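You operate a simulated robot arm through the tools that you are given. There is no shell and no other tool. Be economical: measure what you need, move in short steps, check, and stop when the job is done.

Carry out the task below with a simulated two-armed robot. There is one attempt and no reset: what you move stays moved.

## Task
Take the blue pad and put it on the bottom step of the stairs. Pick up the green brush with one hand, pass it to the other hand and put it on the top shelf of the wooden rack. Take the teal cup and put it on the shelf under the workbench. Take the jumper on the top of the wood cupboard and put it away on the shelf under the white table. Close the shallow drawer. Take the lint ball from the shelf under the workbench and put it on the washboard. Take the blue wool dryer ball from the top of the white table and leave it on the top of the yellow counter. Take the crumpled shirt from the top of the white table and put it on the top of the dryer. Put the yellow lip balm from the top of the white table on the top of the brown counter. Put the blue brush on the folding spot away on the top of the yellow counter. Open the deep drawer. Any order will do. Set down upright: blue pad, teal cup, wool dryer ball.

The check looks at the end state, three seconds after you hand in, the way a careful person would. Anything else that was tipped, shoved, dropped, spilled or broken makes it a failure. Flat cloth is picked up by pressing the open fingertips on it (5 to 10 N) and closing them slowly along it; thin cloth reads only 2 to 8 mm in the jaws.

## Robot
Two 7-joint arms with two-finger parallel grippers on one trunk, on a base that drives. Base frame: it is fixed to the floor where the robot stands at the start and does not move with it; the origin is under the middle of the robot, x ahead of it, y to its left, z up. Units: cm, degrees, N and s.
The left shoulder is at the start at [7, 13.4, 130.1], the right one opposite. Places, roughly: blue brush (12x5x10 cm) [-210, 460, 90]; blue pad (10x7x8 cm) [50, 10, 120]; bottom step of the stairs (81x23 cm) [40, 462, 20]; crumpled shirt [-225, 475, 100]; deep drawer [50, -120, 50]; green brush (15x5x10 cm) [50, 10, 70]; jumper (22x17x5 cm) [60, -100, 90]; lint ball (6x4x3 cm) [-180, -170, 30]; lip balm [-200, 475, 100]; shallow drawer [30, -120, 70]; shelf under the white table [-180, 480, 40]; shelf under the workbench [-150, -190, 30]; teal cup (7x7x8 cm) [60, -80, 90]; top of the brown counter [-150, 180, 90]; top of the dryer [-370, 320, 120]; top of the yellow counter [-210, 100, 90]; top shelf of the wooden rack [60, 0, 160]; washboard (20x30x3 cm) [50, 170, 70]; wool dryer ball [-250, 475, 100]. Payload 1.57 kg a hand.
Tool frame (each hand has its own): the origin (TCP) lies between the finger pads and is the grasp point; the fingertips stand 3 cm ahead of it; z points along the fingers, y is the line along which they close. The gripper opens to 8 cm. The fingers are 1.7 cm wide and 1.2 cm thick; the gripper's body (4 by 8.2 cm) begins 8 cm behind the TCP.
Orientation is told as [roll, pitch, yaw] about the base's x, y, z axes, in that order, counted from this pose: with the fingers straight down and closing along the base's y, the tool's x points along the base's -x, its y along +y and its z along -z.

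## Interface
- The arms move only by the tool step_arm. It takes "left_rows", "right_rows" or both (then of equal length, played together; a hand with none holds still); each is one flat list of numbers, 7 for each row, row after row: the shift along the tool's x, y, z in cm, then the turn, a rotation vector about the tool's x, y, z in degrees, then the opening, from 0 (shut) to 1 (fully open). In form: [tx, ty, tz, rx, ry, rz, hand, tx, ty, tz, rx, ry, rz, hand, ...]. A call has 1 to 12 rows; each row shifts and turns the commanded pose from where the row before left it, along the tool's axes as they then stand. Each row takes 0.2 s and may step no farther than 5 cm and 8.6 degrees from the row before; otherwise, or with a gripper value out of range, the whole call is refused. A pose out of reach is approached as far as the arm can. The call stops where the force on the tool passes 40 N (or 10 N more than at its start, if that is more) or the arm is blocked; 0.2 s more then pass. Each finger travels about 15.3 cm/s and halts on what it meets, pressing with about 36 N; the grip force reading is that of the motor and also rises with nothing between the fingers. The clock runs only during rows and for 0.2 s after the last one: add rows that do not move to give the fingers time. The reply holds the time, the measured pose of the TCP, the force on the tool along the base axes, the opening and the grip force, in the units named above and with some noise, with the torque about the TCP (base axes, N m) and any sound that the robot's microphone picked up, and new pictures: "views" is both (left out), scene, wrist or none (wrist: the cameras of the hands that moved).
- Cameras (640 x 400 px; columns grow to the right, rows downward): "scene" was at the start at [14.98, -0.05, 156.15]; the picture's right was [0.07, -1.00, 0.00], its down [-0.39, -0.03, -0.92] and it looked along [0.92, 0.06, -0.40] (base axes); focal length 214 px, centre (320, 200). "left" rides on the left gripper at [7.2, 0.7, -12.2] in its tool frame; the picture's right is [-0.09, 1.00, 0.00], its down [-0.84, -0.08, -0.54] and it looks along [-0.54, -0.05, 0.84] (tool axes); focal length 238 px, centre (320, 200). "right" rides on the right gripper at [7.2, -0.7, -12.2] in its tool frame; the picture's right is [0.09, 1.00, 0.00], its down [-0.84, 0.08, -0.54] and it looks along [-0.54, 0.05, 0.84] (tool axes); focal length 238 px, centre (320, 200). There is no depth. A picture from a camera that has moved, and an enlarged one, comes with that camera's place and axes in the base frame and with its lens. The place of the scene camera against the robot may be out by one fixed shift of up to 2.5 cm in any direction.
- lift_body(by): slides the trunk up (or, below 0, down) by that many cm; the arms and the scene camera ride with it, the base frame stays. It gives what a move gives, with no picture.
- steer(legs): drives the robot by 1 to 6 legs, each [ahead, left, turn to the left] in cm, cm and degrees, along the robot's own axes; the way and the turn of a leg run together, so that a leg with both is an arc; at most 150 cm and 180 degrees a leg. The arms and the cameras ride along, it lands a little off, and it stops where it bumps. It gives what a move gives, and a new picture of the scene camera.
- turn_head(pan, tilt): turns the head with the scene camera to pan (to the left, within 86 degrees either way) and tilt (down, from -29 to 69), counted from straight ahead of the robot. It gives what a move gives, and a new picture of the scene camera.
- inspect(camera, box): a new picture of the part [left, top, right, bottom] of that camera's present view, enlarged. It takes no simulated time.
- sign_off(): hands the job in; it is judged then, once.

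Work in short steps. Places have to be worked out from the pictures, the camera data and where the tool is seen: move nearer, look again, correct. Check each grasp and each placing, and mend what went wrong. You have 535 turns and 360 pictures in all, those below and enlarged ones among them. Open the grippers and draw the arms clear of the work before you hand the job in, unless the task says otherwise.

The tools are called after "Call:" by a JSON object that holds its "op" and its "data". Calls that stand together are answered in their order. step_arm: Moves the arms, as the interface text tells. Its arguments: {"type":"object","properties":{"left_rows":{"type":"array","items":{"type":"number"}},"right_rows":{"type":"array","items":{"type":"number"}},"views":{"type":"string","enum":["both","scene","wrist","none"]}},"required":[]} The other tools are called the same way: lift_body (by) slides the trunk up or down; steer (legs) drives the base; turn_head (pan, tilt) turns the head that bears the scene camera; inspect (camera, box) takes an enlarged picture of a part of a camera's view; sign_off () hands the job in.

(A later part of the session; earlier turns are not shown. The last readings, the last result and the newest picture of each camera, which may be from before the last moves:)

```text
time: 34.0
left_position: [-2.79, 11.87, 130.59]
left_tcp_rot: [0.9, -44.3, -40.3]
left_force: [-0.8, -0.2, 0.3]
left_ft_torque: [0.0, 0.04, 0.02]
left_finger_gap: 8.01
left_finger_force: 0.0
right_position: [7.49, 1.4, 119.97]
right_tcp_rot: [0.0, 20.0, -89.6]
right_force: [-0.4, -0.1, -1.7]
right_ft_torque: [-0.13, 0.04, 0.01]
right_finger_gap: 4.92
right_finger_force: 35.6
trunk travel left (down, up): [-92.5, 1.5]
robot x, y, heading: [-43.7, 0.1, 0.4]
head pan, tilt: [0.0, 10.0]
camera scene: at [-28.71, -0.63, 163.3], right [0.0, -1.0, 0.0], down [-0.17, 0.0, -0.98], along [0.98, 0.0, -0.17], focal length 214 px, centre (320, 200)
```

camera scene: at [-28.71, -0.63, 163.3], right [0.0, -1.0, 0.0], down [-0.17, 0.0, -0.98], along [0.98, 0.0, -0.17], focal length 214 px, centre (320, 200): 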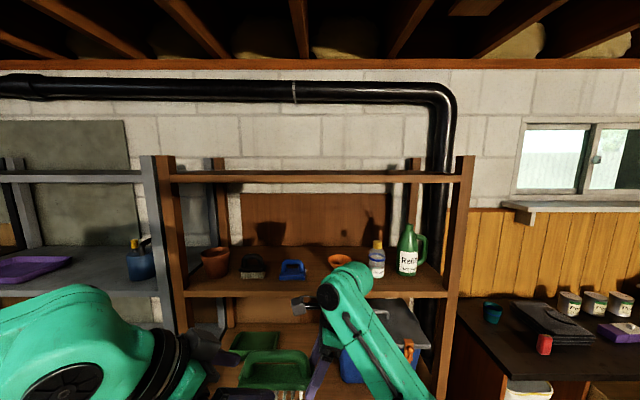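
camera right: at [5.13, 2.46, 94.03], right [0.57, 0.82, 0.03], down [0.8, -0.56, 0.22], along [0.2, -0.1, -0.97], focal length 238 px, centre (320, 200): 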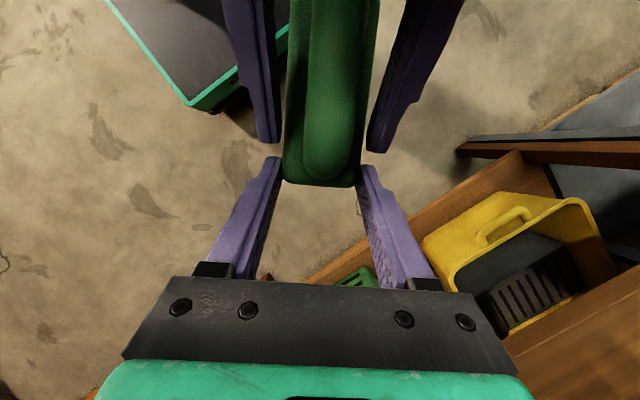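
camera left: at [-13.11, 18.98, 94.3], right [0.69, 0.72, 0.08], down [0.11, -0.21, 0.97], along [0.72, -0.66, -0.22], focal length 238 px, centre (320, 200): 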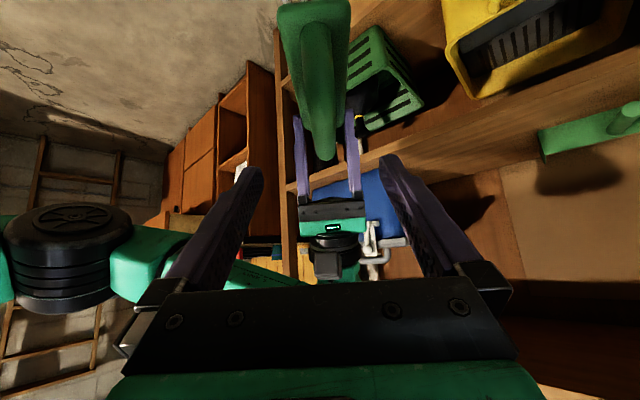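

The top shelf surface is near z≈160 with free air above. I raise the right hand by 50 cm.

Call:
{"op": "step_arm", "data": {"right_rows": [1.7, 0, -4.65, 0, 0, 0, 0, 1.7, 0, -4.65, 0, 0, 0, 0, 1.7, 0, -4.65, 0, 0, 0, 0, 1.7, 0, -4.65, 0, 0, 0, 0, 1.7, 0, -4.65, 0, 0, 0, 0, 1.7, 0, -4.65, 0, 0, 0, 0, 1.7, 0, -4.65, 0, 0, 0, 0, 1.7, 0, -4.65, 0, 0, 0, 0, 1.7, 0, -4.65, 0, 0, 0, 0, 1.7, 0, -4.65, 0, 0, 0, 0], "views": "scene"}}

```text
time: 36.2
left_position: [-2.75, 11.91, 130.68]
left_tcp_rot: [0.9, -44.4, -40.2]
left_force: [0.2, 0.2, 0.0]
left_ft_torque: [0.0, -0.01, 0.02]
left_finger_gap: 8.01
left_finger_force: 0.0
right_position: [0.16, 2.31, 152.68]
right_tcp_rot: [1.0, 20.3, -89.0]
right_force: [0.8, 0.4, -1.2]
right_ft_torque: [-0.13, -0.03, 0.0]
right_finger_gap: 4.93
right_finger_force: 36.3
right hand out of reach, approached as far as the arm can: row 6, 7, 8, 9, 10
trunk travel left (down, up): [-92.5, 1.5]
robot x, y, heading: [-44.01, 0.06, 0.0]
head pan, tilt: [0.0, 10.0]
camera scene: at [-28.68, -0.59, 163.3], right [0.0, -1.0, 0.0], down [-0.17, 0.0, -0.98], along [0.98, 0.0, -0.17], focal length 214 px, centre (320, 200)
```

scene: 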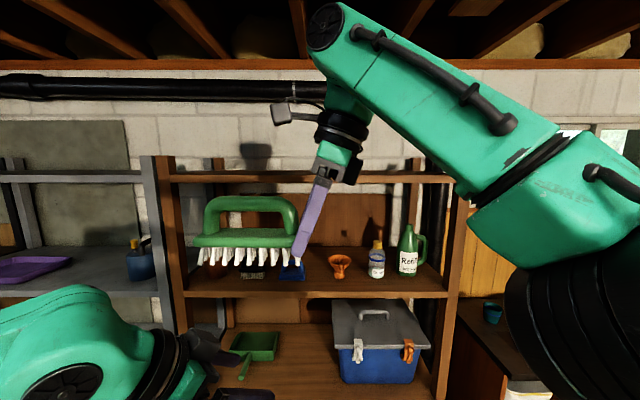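

A vertical hand cannot reach the top shelf, so I will set the brush down on its old shelf and regrasp it with the right hand pitched forward. First bring the right hand back down and yaw it back.

Call:
{"op": "step_arm", "data": {"right_rows": [-1.7, 0, 4.65, 0, 0, 0, 0, -1.7, 0, 4.65, 0, 0, 0, 0, -1.7, 0, 4.65, 0, 0, 0, 0, -1.7, 0, 4.65, 0, 0, 0, 0, -1.7, 0, 4.65, 0, 0, 0, 0, -1.7, 0, 4.65, 0, 0, 0, 0, 0, 0, 0, 2.84, 0, -7.8, 0, 0, 0, 0, 2.84, 0, -7.8, 0, 0, 0, 0, 2.84, 0, -7.8, 0, 0, 0, 0, 2.84, 0, -7.8, 0, 0, 0, 0, 2.84, 0, -7.8, 0, 0, 0, 0, 2.84, 0, -7.8, 0], "views": "none"}}

Call:
{"op": "lift_body", "data": {"by": -40}}

Call:
{"op": "turn_head", "data": {"pan": 4, "tilt": 35}}

```text
time: 38.8
left_position: [-2.9, 11.86, 130.68]
left_tcp_rot: [0.3, -44.5, -40.1]
left_force: [-8.6, 4.1, 5.6]
left_ft_torque: [-0.49, 0.35, -0.57]
left_finger_gap: 8.0
left_finger_force: 0.0
right_position: [0.44, 1.86, 122.8]
right_tcp_rot: [-0.4, 19.6, -43.3]
right_force: [9.7, -4.0, -5.5]
right_ft_torque: [0.14, 0.23, -0.28]
right_finger_gap: 2.59
right_finger_force: 36.2
trunk travel left (down, up): [-92.5, 1.5]
robot x, y, heading: [-43.54, -0.12, 0.2]
head pan, tilt: [0.0, 10.0]
stopped in row 12 (right hand): the force on the tool passed its limit (the readings are from after the stop); the commanded pose is now the measured one
```

```text
time: 42.6
left_position: [-2.94, 11.88, 90.76]
left_tcp_rot: [0.5, -44.5, -40.1]
left_force: [-23.0, 14.9, 17.0]
left_ft_torque: [-0.83, 0.63, -1.28]
left_finger_gap: 8.01
left_finger_force: 0.1
right_position: [0.37, 2.04, 82.91]
right_tcp_rot: [-0.2, 19.5, -43.2]
right_force: [22.5, -13.6, -17.4]
right_ft_torque: [0.22, 0.6, -0.54]
right_finger_gap: 2.56
right_finger_force: 35.9
trunk travel left (down, up): [-52.5, 41.5]
robot x, y, heading: [-44.04, 0.16, 0.1]
head pan, tilt: [0.0, 10.0]
```

```text
time: 43.5
left_position: [-2.83, 11.89, 90.69]
left_tcp_rot: [0.5, -44.5, -40.2]
left_force: [-22.7, 15.1, 15.6]
left_ft_torque: [-0.76, 0.66, -1.25]
left_finger_gap: 8.0
left_finger_force: 0.3
right_position: [0.33, 2.01, 82.98]
right_tcp_rot: [-0.1, 19.5, -43.2]
right_force: [22.4, -13.6, -16.0]
right_ft_torque: [0.24, 0.53, -0.46]
right_finger_gap: 2.58
right_finger_force: 36.0
trunk travel left (down, up): [-52.5, 41.5]
robot x, y, heading: [-43.9, -0.58, -0.0]
head pan, tilt: [4.0, 35.0]
camera scene: at [-29.24, -0.02, 119.3], right [0.07, -1.0, 0.0], down [-0.57, -0.04, -0.82], along [0.82, 0.06, -0.57], focal length 214 px, centre (320, 200)
```

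scene: 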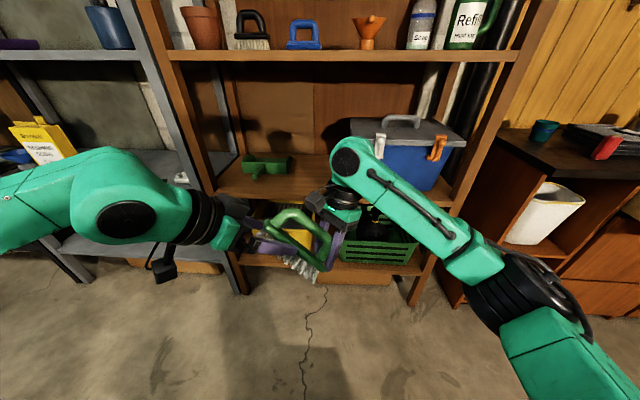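

The brush bumped the left hand and shifted in the right grip (gap 2.6). I look through both wrist cameras before moving.

Call:
{"op": "step_arm", "data": {"left_rows": [0, 0, 0, 0, 0, 0, 1], "right_rows": [0, 0, 0, 0, 0, 0, 0], "views": "wrist"}}

Call:
{"op": "inspect", "data": {"camera": "scene", "box": [210, 150, 410, 275]}}

```text
time: 43.9
left_position: [-2.92, 11.82, 90.69]
left_tcp_rot: [0.5, -44.5, -40.1]
left_force: [-22.3, 14.3, 14.9]
left_ft_torque: [-0.73, 0.64, -1.27]
left_finger_gap: 7.99
left_finger_force: 1.1
right_position: [0.57, 1.95, 82.87]
right_tcp_rot: [-0.2, 19.5, -43.2]
right_force: [22.0, -14.5, -16.1]
right_ft_torque: [0.21, 0.58, -0.48]
right_finger_gap: 2.58
right_finger_force: 35.7
trunk travel left (down, up): [-52.5, 41.5]
robot x, y, heading: [-43.73, 0.19, 0.2]
head pan, tilt: [4.0, 35.0]
camera right: at [-2.09, 3.21, 96.82], right [0.62, 0.79, 0.03], down [0.76, -0.61, 0.23], along [0.2, -0.12, -0.97], focal length 238 px, centre (320, 200)
camera left: at [-12.97, 21.2, 94.42], right [0.69, 0.72, 0.07], down [0.11, -0.2, 0.97], along [0.72, -0.66, -0.22], focal length 238 px, centre (320, 200)
```

right: 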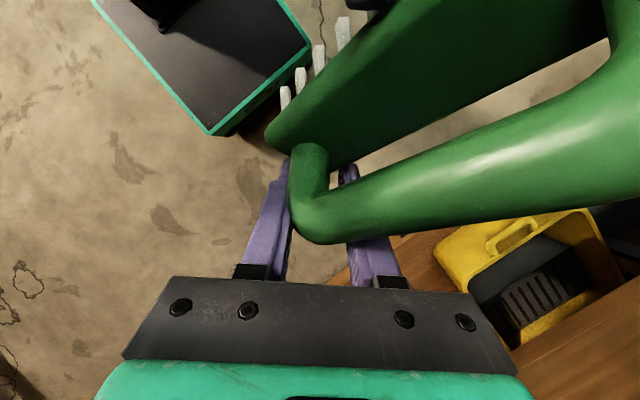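
left: 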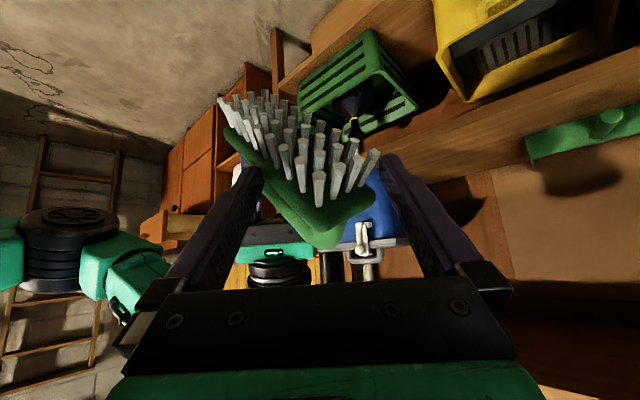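

```text
3.20 times, centred on (310, 212) of scene
camera zoom: at [-29.24, -0.02, 119.29], right [0.07, -1.0, 0.0], down [-0.57, -0.04, -0.82], along [0.82, 0.06, -0.57], focal length 686 px, centre (352, 160)
```

zoom: 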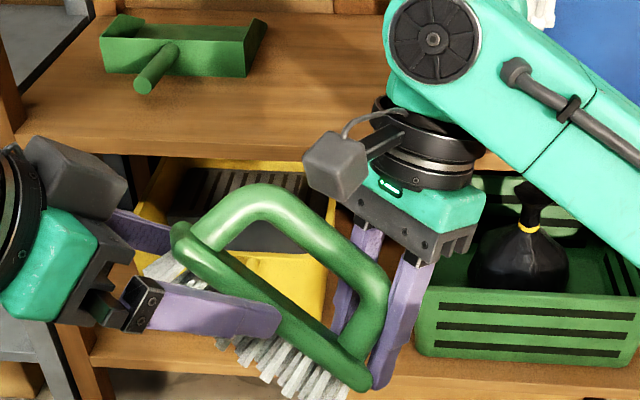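

The right hand now has a firm hold on the handle's end post — a hold that makes the brush roughly upright once the hand is pitched forward. I slide the brush out of the left fingers along the left hand's pointing direction.

Call:
{"op": "step_arm", "data": {"right_rows": [-4.05, 0.17, 1.88, 0, 0, 0, 0, -4.05, 0.17, 1.88, 0, 0, 0, 0, -4.05, 0.17, 1.88, 0, 0, 0, 0], "views": "both"}}

```text
time: 44.7
left_position: [-2.86, 11.98, 90.8]
left_tcp_rot: [0.4, -44.3, -40.1]
left_force: [-0.1, -0.1, 0.3]
left_ft_torque: [-0.02, -0.02, -0.02]
left_finger_gap: 8.01
left_finger_force: 0.1
right_position: [7.73, -4.11, 73.36]
right_tcp_rot: [-0.1, 19.7, -42.9]
right_force: [-0.2, 0.2, -0.9]
right_ft_torque: [-0.06, -0.02, 0.01]
right_finger_gap: 2.12
right_finger_force: 34.6
trunk travel left (down, up): [-52.5, 41.5]
robot x, y, heading: [-43.62, 0.06, 0.3]
head pan, tilt: [4.0, 35.0]
camera scene: at [-29.14, -0.05, 119.28], right [0.07, -1.0, 0.0], down [-0.57, -0.04, -0.82], along [0.82, 0.06, -0.57], focal length 214 px, centre (320, 200)
camera right: at [5.26, -2.92, 87.31], right [0.61, 0.79, 0.03], down [0.76, -0.6, 0.23], along [0.2, -0.12, -0.97], focal length 238 px, centre (320, 200)
```

scene: 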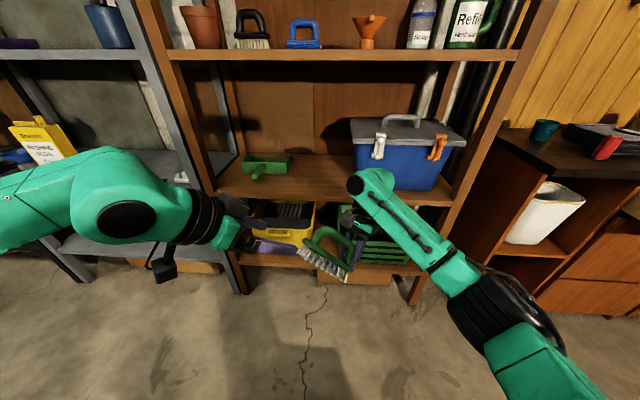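
right: 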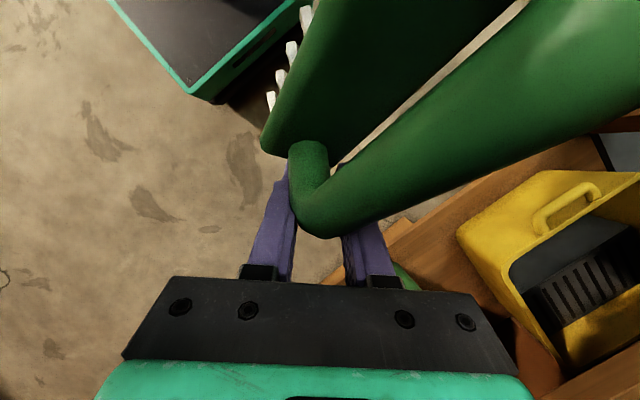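

Brush is free and held by its end post. I turn the left hand back to face forward and out of the way, while the right hand yaws and pitches forward to bring the brush level.

Call:
{"op": "step_arm", "data": {"left_rows": [0, 0, 0, -5.7, 0, -5.7, 1, 0, 0, 0, -5.7, 0, -5.7, 1, 0, 0, 0, -5.7, 0, -5.7, 1, 0, 0, 0, -5.7, 0, -5.7, 1, 0, 0, 0, -5.7, 0, -5.7, 1, 0, 4, 0, 0, 0, 0, 1, 0, 4, 0, 0, 0, 0, 1, 0, 4, 0, 0, 0, 0, 1], "right_rows": [-1, -1, 0, 2.4, 0, -6.6, 0, -1, -1, 0, 2.4, 0, -6.6, 0, -1, -1, 0, 2.4, 0, -6.6, 0, -1, -1, 0, 2.4, 0, -6.6, 0, 0, 0, 0, 0, -8.2, 0, 0, 0, 0, 0, 0, -8.2, 0, 0, 0, 0, 0, 0, -8.2, 0, 0, 0, 0, 0, 0, -8.2, 0, 0], "views": "scene"}}

Call:
{"op": "step_arm", "data": {"right_rows": [0, 0, 0, 0, -8.2, 0, 0, 0, 0, 0, 0, -8.2, 0, 0, 0, 0, 0, 0, -8.2, 0, 0, 0, 0, 0, 0, -8.2, 0, 0], "views": "both"}}

```text
time: 46.5
left_position: [-2.65, 24.06, 90.71]
left_tcp_rot: [0.8, -44.8, -0.3]
left_force: [0.5, -0.3, -0.3]
left_ft_torque: [0.0, 0.01, -0.01]
left_finger_gap: 7.95
left_finger_force: 0.1
right_position: [8.61, -9.44, 72.48]
right_tcp_rot: [-0.3, -13.3, -14.9]
right_force: [0.1, 0.5, -2.1]
right_ft_torque: [-0.04, -0.04, 0.01]
right_finger_gap: 2.15
right_finger_force: 34.1
trunk travel left (down, up): [-52.5, 41.5]
robot x, y, heading: [-43.99, -0.38, -0.0]
head pan, tilt: [4.0, 35.0]
camera scene: at [-29.29, 0.18, 119.3], right [0.07, -1.0, 0.0], down [-0.57, -0.04, -0.82], along [0.82, 0.06, -0.57], focal length 214 px, centre (320, 200)
```

scene: 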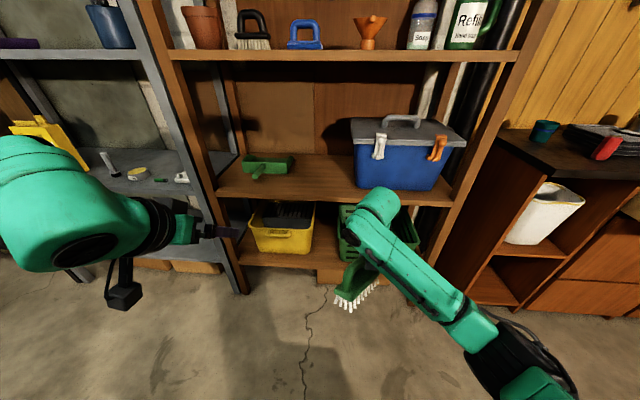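

```text
time: 47.5
left_position: [-2.58, 23.82, 90.7]
left_tcp_rot: [0.8, -44.8, -0.1]
left_force: [0.2, 0.2, 0.1]
left_ft_torque: [0.01, -0.01, -0.01]
left_finger_gap: 8.01
left_finger_force: 0.0
right_position: [8.58, -9.58, 72.32]
right_tcp_rot: [-0.5, -45.9, -14.6]
right_force: [0.4, 0.2, -2.3]
right_ft_torque: [-0.04, -0.09, 0.01]
right_finger_gap: 2.13
right_finger_force: 33.8
trunk travel left (down, up): [-52.5, 41.5]
robot x, y, heading: [-43.67, -0.07, 0.0]
head pan, tilt: [4.0, 35.0]
camera scene: at [-29.27, -0.03, 119.3], right [0.07, -1.0, 0.0], down [-0.57, -0.04, -0.82], along [0.82, 0.06, -0.57], focal length 214 px, centre (320, 200)
camera right: at [-4.98, -6.74, 75.58], right [0.19, 0.98, -0.07], down [0.21, 0.03, 0.98], along [0.96, -0.2, -0.2], focal length 238 px, centre (320, 200)
```

scene: 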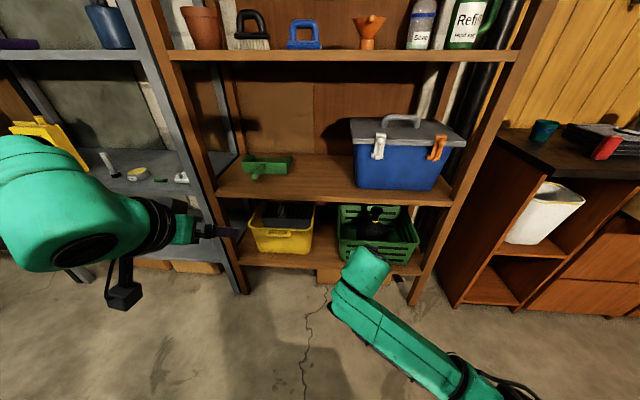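
right: 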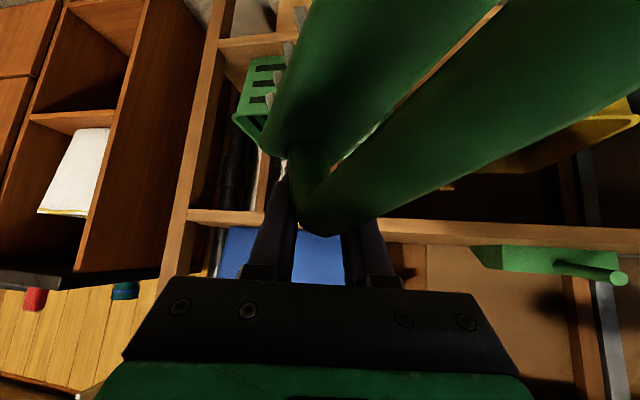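

Right hand is at 45°, the brush under it. I raise the trunk fully, then lift the hand 55 cm and view it.

Call:
{"op": "lift_body", "data": {"by": 40}}

Call:
{"op": "lift_body", "data": {"by": 1.5}}

Call:
{"op": "step_arm", "data": {"right_rows": [-3.5, 0, -3.4, 0, 0, 0, 0, -3.5, 0, -3.4, 0, 0, 0, 0, -3.5, 0, -3.4, 0, 0, 0, 0, -3.5, 0, -3.4, 0, 0, 0, 0, -3.5, 0, -3.4, 0, 0, 0, 0, -3.5, 0, -3.4, 0, 0, 0, 0, -3.5, 0, -3.4, 0, 0, 0, 0, -3.5, 0, -3.4, 0, 0, 0, 0], "views": "none"}}

Call:
{"op": "turn_head", "data": {"pan": 0, "tilt": 10}}

```text
time: 51.4
left_position: [-2.48, 23.76, 130.71]
left_tcp_rot: [0.8, -44.8, 0.0]
left_force: [0.6, 0.3, 0.2]
left_ft_torque: [0.03, 0.0, 0.02]
left_finger_gap: 8.01
left_finger_force: 0.2
right_position: [8.66, -9.48, 112.26]
right_tcp_rot: [-0.5, -45.8, -14.6]
right_force: [-0.3, 0.1, -1.3]
right_ft_torque: [-0.04, -0.07, 0.01]
right_finger_gap: 2.11
right_finger_force: 34.7
trunk travel left (down, up): [-92.5, 1.5]
robot x, y, heading: [-43.83, -0.06, 0.2]
head pan, tilt: [4.0, 35.0]
```

```text
time: 52.0
left_position: [-2.62, 23.76, 132.17]
left_tcp_rot: [0.8, -44.9, -0.2]
left_force: [0.1, -0.2, 0.0]
left_ft_torque: [0.02, 0.03, -0.02]
left_finger_gap: 7.99
left_finger_force: 0.1
right_position: [8.54, -9.51, 113.86]
right_tcp_rot: [-0.3, -45.8, -14.7]
right_force: [0.2, 1.2, -1.5]
right_ft_torque: [-0.03, -0.07, 0.0]
right_finger_gap: 2.1
right_finger_force: 34.5
trunk travel left (down, up): [-94.0, 0.0]
robot x, y, heading: [-43.81, -0.22, 0.2]
head pan, tilt: [4.0, 35.0]
```

```text
time: 53.8
left_position: [-2.65, 23.81, 132.25]
left_tcp_rot: [0.8, -44.8, -0.1]
left_force: [-0.8, 0.8, 0.9]
left_ft_torque: [0.05, -0.03, 0.05]
left_finger_gap: 8.03
left_finger_force: 0.1
right_position: [13.2, -9.91, 150.41]
right_tcp_rot: [-0.3, -45.8, -14.6]
right_force: [-0.5, 0.3, -1.6]
right_ft_torque: [-0.05, -0.09, 0.02]
right_finger_gap: 2.13
right_finger_force: 34.5
right hand out of reach, approached as far as the arm can: row 5, 6, 7
trunk travel left (down, up): [-94.0, 0.0]
robot x, y, heading: [-44.04, 0.03, 0.3]
head pan, tilt: [4.0, 35.0]
```

```text
time: 54.7
left_position: [-2.47, 23.72, 132.29]
left_tcp_rot: [0.8, -44.8, -0.1]
left_force: [-0.1, -0.8, 0.3]
left_ft_torque: [0.03, 0.01, 0.02]
left_finger_gap: 8.02
left_finger_force: 0.1
right_position: [13.31, -10.01, 150.34]
right_tcp_rot: [-0.4, -45.9, -14.6]
right_force: [0.0, 1.1, -1.1]
right_ft_torque: [-0.03, -0.08, 0.01]
right_finger_gap: 2.13
right_finger_force: 34.5
trunk travel left (down, up): [-94.0, 0.0]
robot x, y, heading: [-43.69, 0.01, -0.1]
head pan, tilt: [0.0, 10.0]
camera scene: at [-28.71, -0.66, 164.8], right [0.0, -1.0, 0.0], down [-0.17, 0.0, -0.98], along [0.98, 0.0, -0.17], focal length 214 px, centre (320, 200)
```

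scene: 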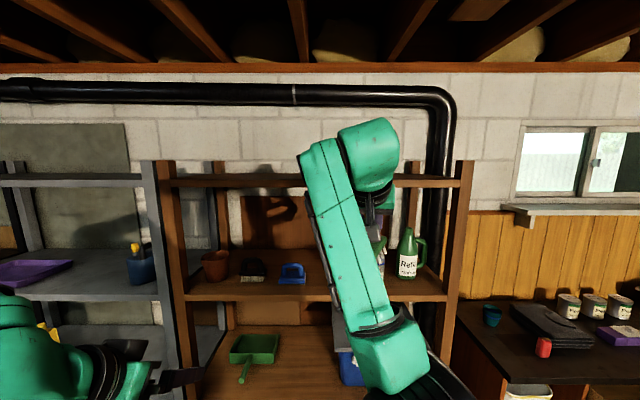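

It reached z=150. I continue upward a few more rows and see how far it goes.

Call:
{"op": "step_arm", "data": {"right_rows": [-3.5, 0, -3.4, 0, 0, 0, 0, -3.5, 0, -3.4, 0, 0, 0, 0, -3.5, 0, -3.4, 0, 0, 0, 0, -3.5, 0, -3.4, 0, 0, 0, 0], "views": "scene"}}

```text
time: 55.7
left_position: [-2.63, 23.77, 132.34]
left_tcp_rot: [0.9, -44.8, 0.0]
left_force: [0.0, 0.5, 0.2]
left_ft_torque: [-0.02, -0.01, 0.0]
left_finger_gap: 7.99
left_finger_force: 0.0
right_position: [12.21, -10.36, 161.58]
right_tcp_rot: [-0.4, -45.8, -14.7]
right_force: [0.3, 0.8, -1.6]
right_ft_torque: [-0.04, -0.06, -0.02]
right_finger_gap: 2.17
right_finger_force: 34.6
right hand out of reach, approached as far as the arm can: row 3, 4
trunk travel left (down, up): [-94.0, 0.0]
robot x, y, heading: [-43.56, 0.27, 0.3]
head pan, tilt: [0.0, 10.0]
camera scene: at [-28.69, -0.66, 164.8], right [0.0, -1.0, 0.0], down [-0.17, 0.0, -0.98], along [0.98, 0.0, -0.17], focal length 214 px, centre (320, 200)
```

scene: 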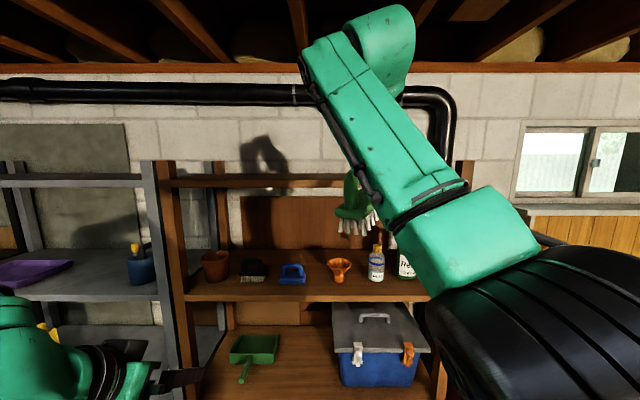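

I pull the hand back while raising, to see the reachable height closer in.

Call:
{"op": "step_arm", "data": {"right_rows": [2.67, -1, -2.8, 0, 0, 0, 0, 2.67, -1, -2.8, 0, 0, 0, 0, 2.67, -1, -2.8, 0, 0, 0, 0, -3.5, 0, -3.4, 0, 0, 0, 0, -3.5, 0, -3.4, 0, 0, 0, 0], "views": "scene"}}

```text
time: 56.9
left_position: [-2.8, 23.66, 132.32]
left_tcp_rot: [0.8, -44.9, -0.1]
left_force: [0.1, 0.1, 0.3]
left_ft_torque: [0.02, -0.01, 0.0]
left_finger_gap: 7.99
left_finger_force: 0.0
right_position: [9.58, -10.56, 163.9]
right_tcp_rot: [-0.4, -46.0, -14.7]
right_force: [0.4, 0.1, -1.2]
right_ft_torque: [-0.1, -0.08, 0.03]
right_finger_gap: 2.13
right_finger_force: 33.9
right hand out of reach, approached as far as the arm can: row 1, 2, 3, 4, 5
trunk travel left (down, up): [-94.0, 0.0]
robot x, y, heading: [-43.75, -0.06, 0.2]
head pan, tilt: [0.0, 10.0]
camera scene: at [-28.96, -0.64, 164.83], right [0.0, -1.0, 0.0], down [-0.17, 0.0, -0.98], along [0.98, 0.0, -0.17], focal length 214 px, centre (320, 200)
```

scene: 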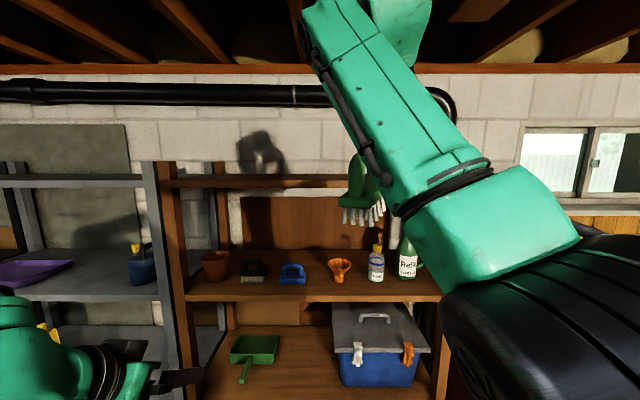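

The 45° hold cannot get high enough. I bring the brush back to its old shelf, set it down and regrasp it from the near end with a nearly horizontal hand.

Call:
{"op": "step_arm", "data": {"right_rows": [3.5, 0, 3.4, 0, 0, 0, 0, 3.5, 0, 3.4, 0, 0, 0, 0, 3.5, 0, 3.4, 0, 0, 0, 0, 3.5, 0, 3.4, 0, 0, 0, 0, 3.5, 0, 3.4, 0, 0, 0, 0, 3.5, 0, 3.4, 0, 0, 0, 0, 3.5, 0, 3.4, 0, 0, 0, 0, 3.5, 0, 3.4, 0, 0, 0, 0, 3.5, 0, 3.4, 0, 0, 0, 0, 3.5, 0, 3.4, 0, 0, 0, 0], "views": "none"}}

Call:
{"op": "lift_body", "data": {"by": -35}}

```text
time: 59.1
left_position: [-2.49, 23.71, 132.2]
left_tcp_rot: [0.7, -44.8, -0.1]
left_force: [0.1, -0.5, -0.3]
left_ft_torque: [-0.03, 0.01, 0.01]
left_finger_gap: 7.98
left_finger_force: 0.1
right_position: [9.94, -10.68, 163.66]
right_tcp_rot: [-0.5, -45.8, -14.6]
right_force: [-0.5, 0.1, -0.6]
right_ft_torque: [-0.02, -0.07, -0.02]
right_finger_gap: 2.1
right_finger_force: 34.2
right hand out of reach, approached as far as the arm can: row 1, 2, 3, 4, 5, 6, 7, 8, 9, 10
trunk travel left (down, up): [-94.0, 0.0]
robot x, y, heading: [-43.97, -0.04, 0.1]
head pan, tilt: [0.0, 10.0]
```

```text
time: 62.5
left_position: [-2.59, 23.72, 97.21]
left_tcp_rot: [0.7, -44.9, 0.0]
left_force: [-1.0, 0.1, -0.2]
left_ft_torque: [0.0, 0.01, 0.02]
left_finger_gap: 7.95
left_finger_force: 0.0
right_position: [9.73, -10.59, 128.68]
right_tcp_rot: [-0.5, -45.8, -14.6]
right_force: [-0.2, -0.8, -1.6]
right_ft_torque: [-0.06, -0.09, 0.02]
right_finger_gap: 2.09
right_finger_force: 34.1
trunk travel left (down, up): [-59.0, 35.0]
robot x, y, heading: [-43.54, 0.24, 0.1]
head pan, tilt: [0.0, 10.0]
```

The arm solver seems stuck against a too-near target; I shift the commanded pose forward 16 cm and down.

Call:
{"op": "step_arm", "data": {"right_rows": [-2.67, 1, 2.8, 0, 0, 0, 0, -2.67, 1, 2.8, 0, 0, 0, 0, -2.67, 1, 2.8, 0, 0, 0, 0, -2.67, 1, 2.8, 0, 0, 0, 0], "views": "none"}}

```text
time: 63.5
left_position: [-2.43, 23.86, 97.15]
left_tcp_rot: [0.9, -44.6, 0.0]
left_force: [0.0, 0.8, -0.2]
left_ft_torque: [0.04, -0.01, -0.03]
left_finger_gap: 8.02
left_finger_force: 0.1
right_position: [13.64, -10.74, 125.41]
right_tcp_rot: [-0.7, -45.7, -14.1]
right_force: [0.1, -0.3, -1.6]
right_ft_torque: [-0.01, -0.08, 0.01]
right_finger_gap: 2.1
right_finger_force: 34.3
right hand out of reach, approached as far as the arm can: row 1, 2, 3, 4
trunk travel left (down, up): [-59.0, 35.0]
robot x, y, heading: [-43.62, 0.06, 0.0]
head pan, tilt: [0.0, 10.0]
```

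There is an unreachable pocket near the shoulder height; I push the commanded pose farther forward to go around it.

Call:
{"op": "step_arm", "data": {"right_rows": [-2.67, 1, 2.8, 0, 0, 0, 0, -2.67, 1, 2.8, 0, 0, 0, 0, 0, 0, 0, 0, 0, 0, 0], "views": "scene"}}

```text
time: 64.3
left_position: [-2.57, 23.77, 97.29]
left_tcp_rot: [0.7, -44.7, -0.1]
left_force: [1.3, 0.5, 0.6]
left_ft_torque: [-0.01, -0.02, 0.02]
left_finger_gap: 7.98
left_finger_force: 0.0
right_position: [13.38, -10.83, 125.59]
right_tcp_rot: [-0.5, -45.9, -14.5]
right_force: [-0.4, 0.5, -1.3]
right_ft_torque: [-0.05, -0.1, -0.01]
right_finger_gap: 2.1
right_finger_force: 33.7
right hand out of reach, approached as far as the arm can: row 1, 2
trunk travel left (down, up): [-59.0, 35.0]
robot x, y, heading: [-43.73, -0.08, 0.0]
head pan, tilt: [0.0, 10.0]
camera scene: at [-28.76, -0.64, 129.81], right [0.0, -1.0, 0.0], down [-0.17, 0.0, -0.98], along [0.98, 0.0, -0.17], focal length 214 px, centre (320, 200)
```

scene: 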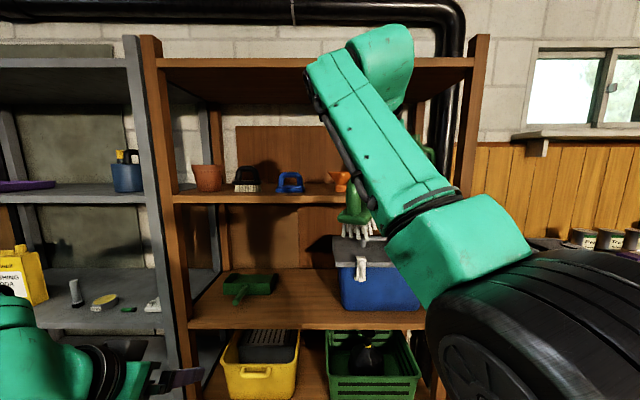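

I try smaller downward steps with a slight pitch-up of the hand to free the wrist joint.

Call:
{"op": "step_arm", "data": {"right_rows": [0, 0, 0, 0, -6, 0, 0, 0, 0, 0, 0, -6, 0, 0, 1.2, 0, 0.9, 0, 0, 0, 0, 1.2, 0, 0.9, 0, 0, 0, 0, 1.2, 0, 0.9, 0, 0, 0, 0, 1.2, 0, 0.9, 0, 0, 0, 0], "views": "none"}}

```text
time: 65.7
left_position: [-2.51, 23.85, 97.24]
left_tcp_rot: [0.8, -44.8, -0.1]
left_force: [0.6, 0.5, 0.4]
left_ft_torque: [0.0, 0.03, 0.01]
left_finger_gap: 8.02
left_finger_force: 0.0
right_position: [13.89, -11.09, 119.32]
right_tcp_rot: [-0.7, -57.8, -14.3]
right_force: [-0.1, 0.7, -1.6]
right_ft_torque: [-0.04, -0.06, -0.02]
right_finger_gap: 2.13
right_finger_force: 34.4
trunk travel left (down, up): [-59.0, 35.0]
robot x, y, heading: [-43.67, 0.05, 0.1]
head pan, tilt: [0.0, 10.0]
```

That works. Continue lowering the hand 30 cm.

Call:
{"op": "step_arm", "data": {"right_rows": [3.4, 0, 2.1, 0, 0, 0, 0, 3.4, 0, 2.1, 0, 0, 0, 0, 3.4, 0, 2.1, 0, 0, 0, 0, 3.4, 0, 2.1, 0, 0, 0, 0, 3.4, 0, 2.1, 0, 0, 0, 0, 3.4, 0, 2.1, 0, 0, 0, 0, 3.4, 0, 2.1, 0, 0, 0, 0], "views": "none"}}

Call:
{"op": "turn_head", "data": {"pan": 4, "tilt": 30}}

```text
time: 67.5
left_position: [-2.63, 23.81, 97.28]
left_tcp_rot: [0.9, -44.7, 0.0]
left_force: [0.1, 0.0, 1.0]
left_ft_torque: [0.03, -0.01, 0.03]
left_finger_gap: 8.02
left_finger_force: 0.1
right_position: [14.57, -16.06, 93.38]
right_tcp_rot: [-11.8, -62.0, -9.1]
right_force: [-0.7, -0.4, -0.8]
right_ft_torque: [-0.03, -0.05, 0.01]
right_finger_gap: 2.13
right_finger_force: 34.3
trunk travel left (down, up): [-59.0, 35.0]
robot x, y, heading: [-43.8, -0.17, 0.1]
head pan, tilt: [0.0, 10.0]
stopped in row 7 (right hand): the arm was blocked; the commanded pose is now the measured one
```

```text
time: 68.3
left_position: [-2.71, 23.79, 97.22]
left_tcp_rot: [0.8, -44.8, -0.2]
left_force: [0.7, 0.5, -0.3]
left_ft_torque: [0.0, -0.01, 0.0]
left_finger_gap: 7.99
left_finger_force: 0.3
right_position: [14.52, -16.27, 93.15]
right_tcp_rot: [-11.7, -61.7, -8.9]
right_force: [0.4, -0.2, -1.6]
right_ft_torque: [-0.03, -0.08, -0.02]
right_finger_gap: 2.1
right_finger_force: 34.2
trunk travel left (down, up): [-59.0, 35.0]
robot x, y, heading: [-43.92, -0.2, 0.3]
head pan, tilt: [4.0, 30.0]
camera scene: at [-29.0, -0.02, 126.58], right [0.07, -1.0, 0.0], down [-0.5, -0.04, -0.87], along [0.86, 0.06, -0.5], focal length 214 px, centre (320, 200)
```

scene: 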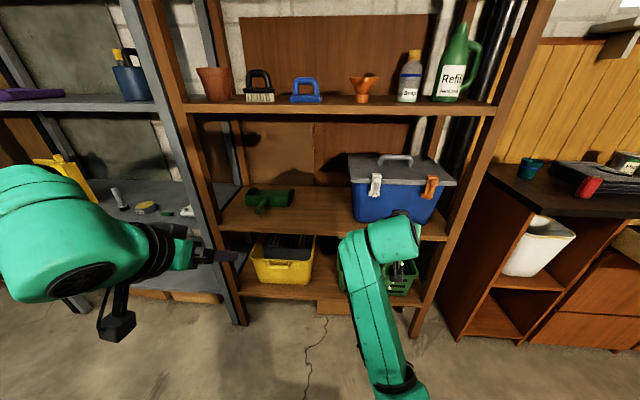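

The arm was blocked by its own body with the elbow low. I raise slightly, shift left 12 cm, and look.

Call:
{"op": "step_arm", "data": {"right_rows": [-1.7, 0, -1.0, 0, 0, 0, 0, -1, 3, 0, 0, 0, 0, 0, -1, 3, 0, 0, 0, 0, 0, -1, 3, 0, 0, 0, 0, 0, 0, 3, 0, 0, 0, 0, 0], "views": "both"}}

```text
time: 69.5
left_position: [-2.59, 23.93, 97.34]
left_tcp_rot: [0.7, -44.8, -0.2]
left_force: [-0.3, 0.9, -0.1]
left_ft_torque: [-0.01, 0.01, -0.02]
left_finger_gap: 7.99
left_finger_force: 0.0
right_position: [20.11, -5.51, 96.64]
right_tcp_rot: [-13.6, -61.9, -8.5]
right_force: [0.2, 0.1, -1.6]
right_ft_torque: [-0.05, -0.05, -0.02]
right_finger_gap: 2.12
right_finger_force: 34.6
trunk travel left (down, up): [-59.0, 35.0]
robot x, y, heading: [-43.84, 0.28, 0.2]
head pan, tilt: [4.0, 30.0]
camera scene: at [-28.98, 0.08, 126.57], right [0.07, -1.0, 0.0], down [-0.5, -0.04, -0.87], along [0.86, 0.06, -0.5], focal length 214 px, centre (320, 200)
camera right: at [6.56, -1.44, 95.88], right [0.3, 0.93, -0.19], down [-0.02, 0.21, 0.98], along [0.95, -0.29, 0.09], focal length 238 px, centre (320, 200)
```

scene: 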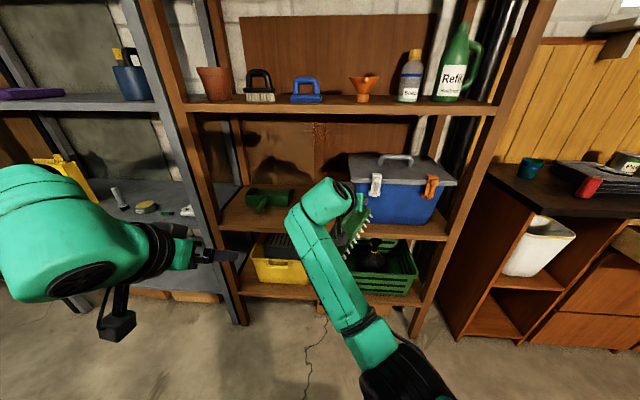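
right: 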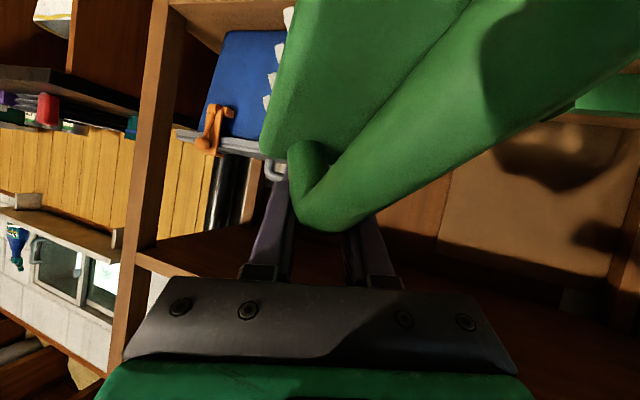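

I straighten the roll and return the pitch to about -46° so the brush is level again.

Call:
{"op": "step_arm", "data": {"right_rows": [0, 0, 0, -6.8, 0, 0, 0, 0, 0, 0, -6.8, 0, 0, 0, 0, 0, 0, 0, 8, 0, 0, 0, 0, 0, 0, 8, 0, 0], "views": "both"}}

```text
time: 70.5
left_position: [-2.59, 23.9, 97.25]
left_tcp_rot: [0.7, -44.8, -0.1]
left_force: [0.2, -0.5, 0.1]
left_ft_torque: [0.0, -0.03, 0.0]
left_finger_gap: 7.99
left_finger_force: 0.0
right_position: [19.84, -4.56, 96.83]
right_tcp_rot: [1.7, -45.5, -8.4]
right_force: [0.7, -0.3, -1.5]
right_ft_torque: [-0.04, -0.09, -0.04]
right_finger_gap: 2.12
right_finger_force: 33.9
trunk travel left (down, up): [-59.0, 35.0]
robot x, y, heading: [-43.78, -0.15, 0.4]
head pan, tilt: [4.0, 30.0]
camera scene: at [-29.04, 0.02, 126.58], right [0.07, -1.0, 0.0], down [-0.5, -0.04, -0.87], along [0.86, 0.06, -0.5], focal length 214 px, centre (320, 200)
camera right: at [5.97, -3.63, 100.16], right [0.06, 1.0, -0.04], down [0.2, 0.03, 0.98], along [0.98, -0.07, -0.2], focal length 238 px, centre (320, 200)
```

scene: 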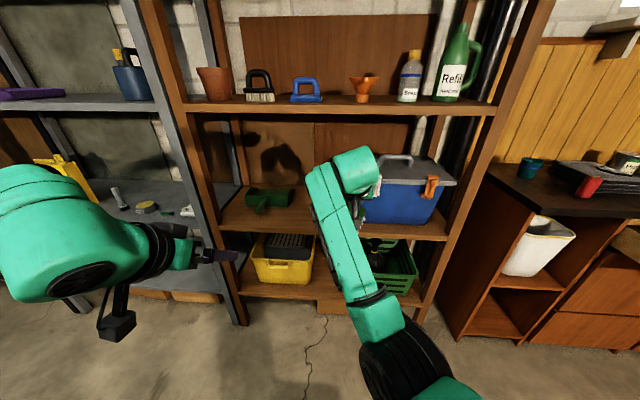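
right: 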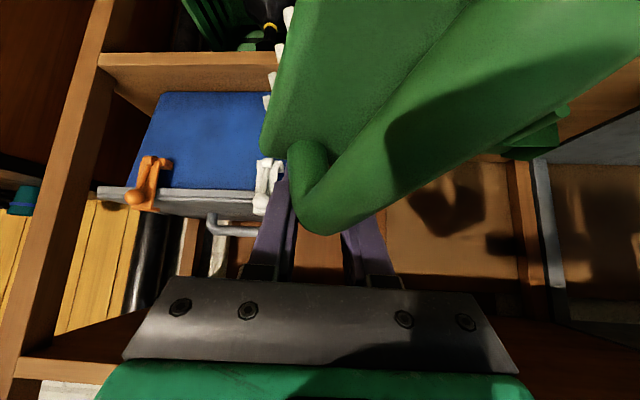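

Orientation looks good. I fold the left hand back to vertical and nearer, lower the trunk 10, and drive toward the shelf spot.

Call:
{"op": "step_arm", "data": {"left_rows": [0, 0, 0, 0, 8.6, 0, 1, 0, 0, 0, 0, 8.6, 0, 1, 0, 0, 0, 0, 8.6, 0, 1, 0, 0, 0, 0, 8.6, 0, 1, 0, 0, 0, 0, 8.6, 0, 1, 4, 0, 0, 0, 0, 0, 1, 4, 0, 0, 0, 0, 0, 1], "views": "none"}}

Call:
{"op": "lift_body", "data": {"by": -10}}

Call:
{"op": "steer", "data": {"legs": [[0, 12, 0], [24, 0, 0]]}}

```text
time: 72.1
left_position: [-10.55, 23.62, 96.75]
left_tcp_rot: [0.5, -1.9, 0.5]
left_force: [0.0, -0.2, 0.7]
left_ft_torque: [0.02, -0.02, -0.01]
left_finger_gap: 8.03
left_finger_force: 0.1
right_position: [19.8, -4.38, 96.82]
right_tcp_rot: [1.6, -45.7, -8.3]
right_force: [0.0, 0.4, -1.1]
right_ft_torque: [-0.08, -0.1, 0.01]
right_finger_gap: 2.1
right_finger_force: 34.3
trunk travel left (down, up): [-59.0, 35.0]
robot x, y, heading: [-43.93, -0.31, 0.3]
head pan, tilt: [4.0, 30.0]
```

```text
time: 73.4
left_position: [-10.47, 23.58, 86.66]
left_tcp_rot: [0.6, -1.9, 0.5]
left_force: [0.8, 1.3, -0.1]
left_ft_torque: [-0.04, -0.01, -0.02]
left_finger_gap: 8.02
left_finger_force: 0.0
right_position: [19.81, -4.56, 86.87]
right_tcp_rot: [1.6, -45.6, -8.4]
right_force: [-0.2, 0.0, -0.6]
right_ft_torque: [-0.03, -0.09, -0.01]
right_finger_gap: 2.12
right_finger_force: 34.3
trunk travel left (down, up): [-49.0, 45.0]
robot x, y, heading: [-43.31, -0.35, 0.1]
head pan, tilt: [4.0, 30.0]
```

```text
time: 76.0
left_position: [13.09, 35.88, 86.6]
left_tcp_rot: [0.6, -1.8, 0.4]
left_force: [0.2, -0.5, -0.4]
left_ft_torque: [-0.02, 0.01, -0.01]
left_finger_gap: 8.01
left_finger_force: 0.1
right_position: [43.42, 7.57, 86.74]
right_tcp_rot: [1.6, -45.6, -8.3]
right_force: [0.5, -0.9, -1.8]
right_ft_torque: [-0.04, -0.07, -0.04]
right_finger_gap: 2.08
right_finger_force: 34.5
trunk travel left (down, up): [-49.0, 45.0]
robot x, y, heading: [-20.49, 11.95, 0.1]
head pan, tilt: [4.0, 30.0]
camera scene: at [-5.52, 12.22, 116.57], right [0.07, -1.0, 0.0], down [-0.5, -0.04, -0.87], along [0.86, 0.06, -0.5], focal length 214 px, centre (320, 200)
```

scene: 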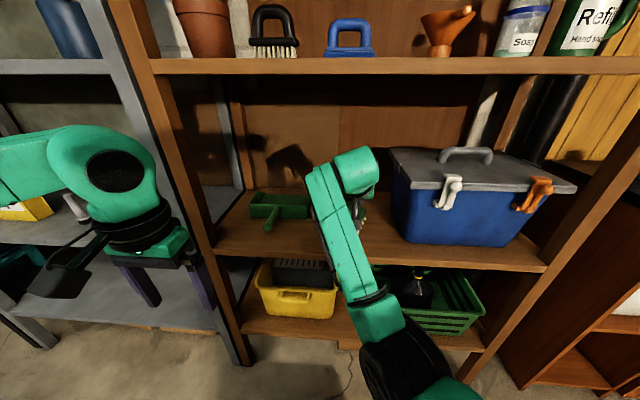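

Clear path; I drive 13 cm farther in, then look through the wrist camera.

Call:
{"op": "steer", "data": {"legs": [[13, 0, 0]]}}

Call:
{"op": "step_arm", "data": {"right_rows": [1.4, 0, 1.4, 0, 0, 0, 0, 1.4, 0, 1.4, 0, 0, 0, 0], "views": "both"}}

```text
time: 77.3
left_position: [25.95, 35.95, 86.72]
left_tcp_rot: [0.7, -1.8, 0.7]
left_force: [-0.2, 0.0, 0.8]
left_ft_torque: [-0.01, 0.05, 0.0]
left_finger_gap: 7.99
left_finger_force: 0.0
right_position: [56.47, 7.91, 86.65]
right_tcp_rot: [1.6, -45.6, -8.0]
right_force: [0.6, 0.0, -0.8]
right_ft_torque: [-0.07, -0.1, -0.01]
right_finger_gap: 2.09
right_finger_force: 34.4
trunk travel left (down, up): [-49.0, 45.0]
robot x, y, heading: [-7.31, 12.33, 0.3]
head pan, tilt: [4.0, 30.0]
camera scene: at [7.58, 12.35, 116.56], right [0.08, -1.0, 0.0], down [-0.5, -0.04, -0.87], along [0.86, 0.07, -0.5], focal length 214 px, centre (320, 200)
```

scene: 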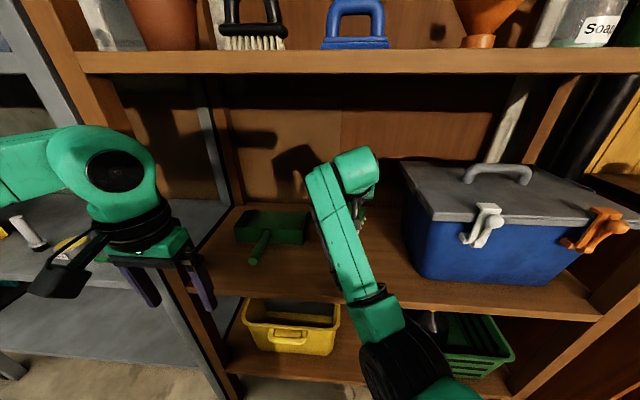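

```text
time: 77.9
left_position: [25.99, 36.02, 86.65]
left_tcp_rot: [0.6, -1.7, 0.7]
left_force: [0.4, 0.8, 0.3]
left_ft_torque: [0.0, -0.03, -0.01]
left_finger_gap: 7.98
left_finger_force: 0.0
right_position: [56.74, 7.12, 83.08]
right_tcp_rot: [1.4, -46.2, -8.6]
right_force: [0.0, 0.3, -0.7]
right_ft_torque: [-0.04, -0.08, 0.01]
right_finger_gap: 2.07
right_finger_force: 34.1
trunk travel left (down, up): [-49.0, 45.0]
robot x, y, heading: [-7.18, 12.31, 0.4]
head pan, tilt: [4.0, 30.0]
camera scene: at [7.55, 12.35, 116.57], right [0.08, -1.0, 0.0], down [-0.5, -0.04, -0.87], along [0.86, 0.07, -0.5], focal length 214 px, centre (320, 200)
camera right: at [42.89, 8.17, 86.28], right [0.07, 1.0, -0.05], down [0.19, 0.04, 0.98], along [0.98, -0.08, -0.19], focal length 238 px, centre (320, 200)
```

scene: 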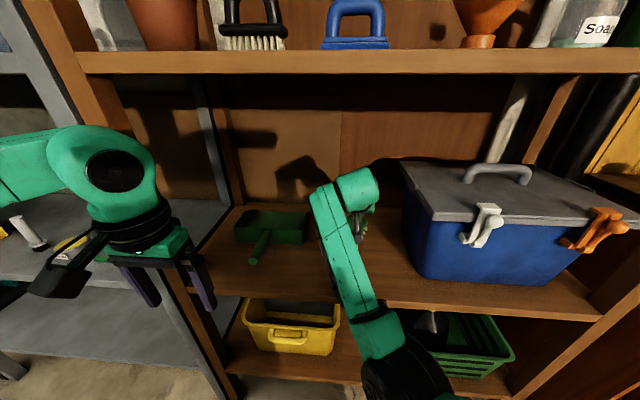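
right: 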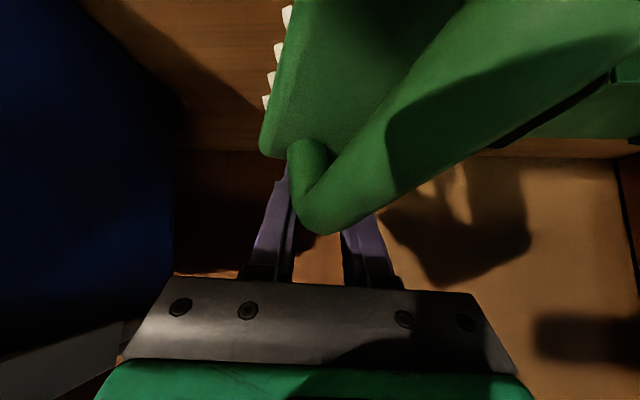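

The brush looks upright in the grip. I lower in small steps toward contact.

Call:
{"op": "step_arm", "data": {"right_rows": [0.7, 0, 0.7, 0, 0, 0, 0, 0.7, 0, 0.7, 0, 0, 0, 0, 0.7, 0, 0.7, 0, 0, 0, 0], "views": "none"}}

Call:
{"op": "step_arm", "data": {"right_rows": [0.35, 0, 0.35, 0, 0, 0, 0, 0.35, 0, 0.35, 0, 0, 0, 0], "views": "wrist"}}

```text
time: 78.7
left_position: [25.9, 36.03, 86.79]
left_tcp_rot: [0.6, -2.0, 0.7]
left_force: [-0.3, -0.3, 0.1]
left_ft_torque: [0.02, -0.02, -0.04]
left_finger_gap: 8.04
left_finger_force: 0.1
right_position: [56.83, 6.57, 80.94]
right_tcp_rot: [1.2, -47.2, -9.3]
right_force: [1.2, -3.2, 11.6]
right_ft_torque: [0.62, 1.18, 0.25]
right_finger_gap: 2.1
right_finger_force: 34.7
trunk travel left (down, up): [-49.0, 45.0]
robot x, y, heading: [-7.52, 11.94, 0.7]
head pan, tilt: [4.0, 30.0]
```

```text
time: 79.3
left_position: [25.91, 36.1, 86.79]
left_tcp_rot: [0.7, -1.9, 0.7]
left_force: [0.7, -0.1, 0.3]
left_ft_torque: [0.0, -0.02, -0.02]
left_finger_gap: 8.0
left_finger_force: 0.2
right_position: [57.14, 6.44, 79.96]
right_tcp_rot: [0.9, -47.2, -9.1]
right_force: [4.9, -1.8, 11.0]
right_ft_torque: [0.32, 1.35, 0.02]
right_finger_gap: 2.05
right_finger_force: 34.0
trunk travel left (down, up): [-49.0, 45.0]
robot x, y, heading: [-7.53, 12.2, 0.3]
head pan, tilt: [4.0, 30.0]
camera right: at [43.22, 7.53, 82.89], right [0.09, 0.99, -0.06], down [0.18, 0.04, 0.98], along [0.98, -0.09, -0.17], focal length 238 px, centre (320, 200)
```

right: 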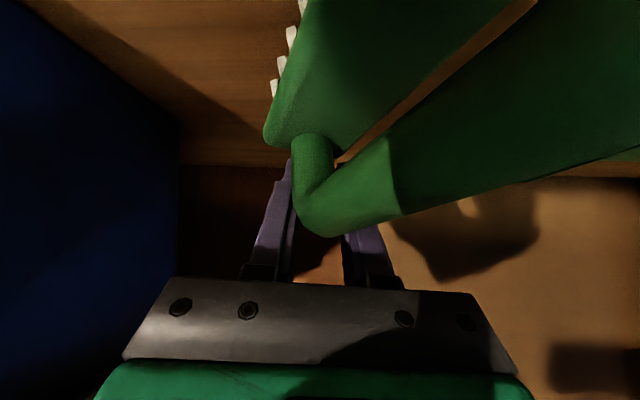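

The near end touches first and the brush is levelling in the grip. I lower a bit more.

Call:
{"op": "step_arm", "data": {"right_rows": [0.4, 0, 0.4, 0, 0, 0, 0, 0.4, 0, 0.4, 0, 0, 0, 0, 0, 0, 0, 0, 0, 0, 0], "views": "wrist"}}

```text
time: 80.1
left_position: [25.95, 35.99, 86.74]
left_tcp_rot: [0.5, -1.9, 0.7]
left_force: [-0.9, 0.3, 0.3]
left_ft_torque: [0.05, 0.03, -0.01]
left_finger_gap: 8.0
left_finger_force: 0.2
right_position: [57.15, 5.8, 78.54]
right_tcp_rot: [0.2, -47.1, -9.0]
right_force: [2.2, -0.3, 5.5]
right_ft_torque: [0.17, 0.82, 0.03]
right_finger_gap: 1.96
right_finger_force: 33.8
trunk travel left (down, up): [-49.0, 45.0]
robot x, y, heading: [-7.1, 12.19, 0.3]
head pan, tilt: [4.0, 30.0]
camera right: at [43.3, 7.19, 81.5], right [0.09, 0.99, -0.06], down [0.18, 0.05, 0.98], along [0.98, -0.1, -0.18], focal length 238 px, centre (320, 200)
```

right: 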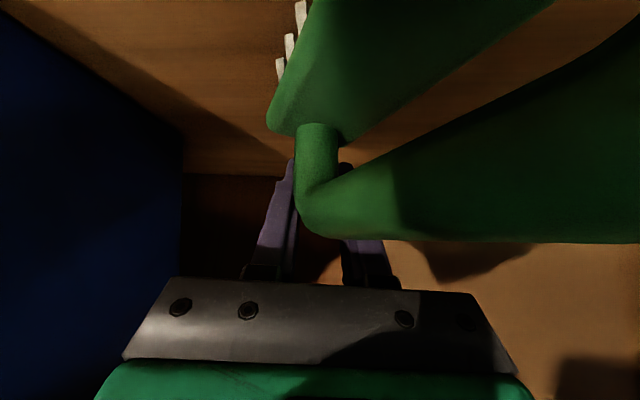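

Still light contact at the near end; lower 1 cm more, then release.

Call:
{"op": "step_arm", "data": {"right_rows": [0.4, 0, 0.4, 0, 0, 0, 0, 0.4, 0, 0.4, 0, 0, 0, 0, 0, 0, 0, 0, 0, 0, 0], "views": "wrist"}}

```text
time: 81.0
left_position: [25.91, 35.98, 86.66]
left_tcp_rot: [0.6, -1.9, 0.7]
left_force: [0.4, -0.4, 0.1]
left_ft_torque: [0.01, 0.01, 0.0]
left_finger_gap: 8.0
left_finger_force: 0.0
right_position: [57.81, 5.33, 78.11]
right_tcp_rot: [-0.3, -48.5, -9.2]
right_force: [0.6, 0.6, 2.8]
right_ft_torque: [0.01, 0.09, -0.01]
right_finger_gap: 0.01
right_finger_force: 21.5
trunk travel left (down, up): [-49.0, 45.0]
robot x, y, heading: [-7.07, 12.33, 0.3]
head pan, tilt: [4.0, 30.0]
stopped in row 3 (right hand): the force on the tool passed its limit (the readings are from after the stop); the commanded pose is now the measured one
camera right: at [43.79, 6.76, 80.85], right [0.1, 0.99, -0.07], down [0.16, 0.05, 0.99], along [0.98, -0.11, -0.16], focal length 238 px, centre (320, 200)
```

right: 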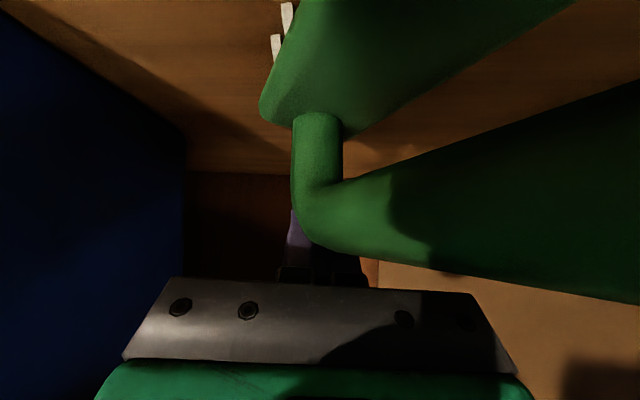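

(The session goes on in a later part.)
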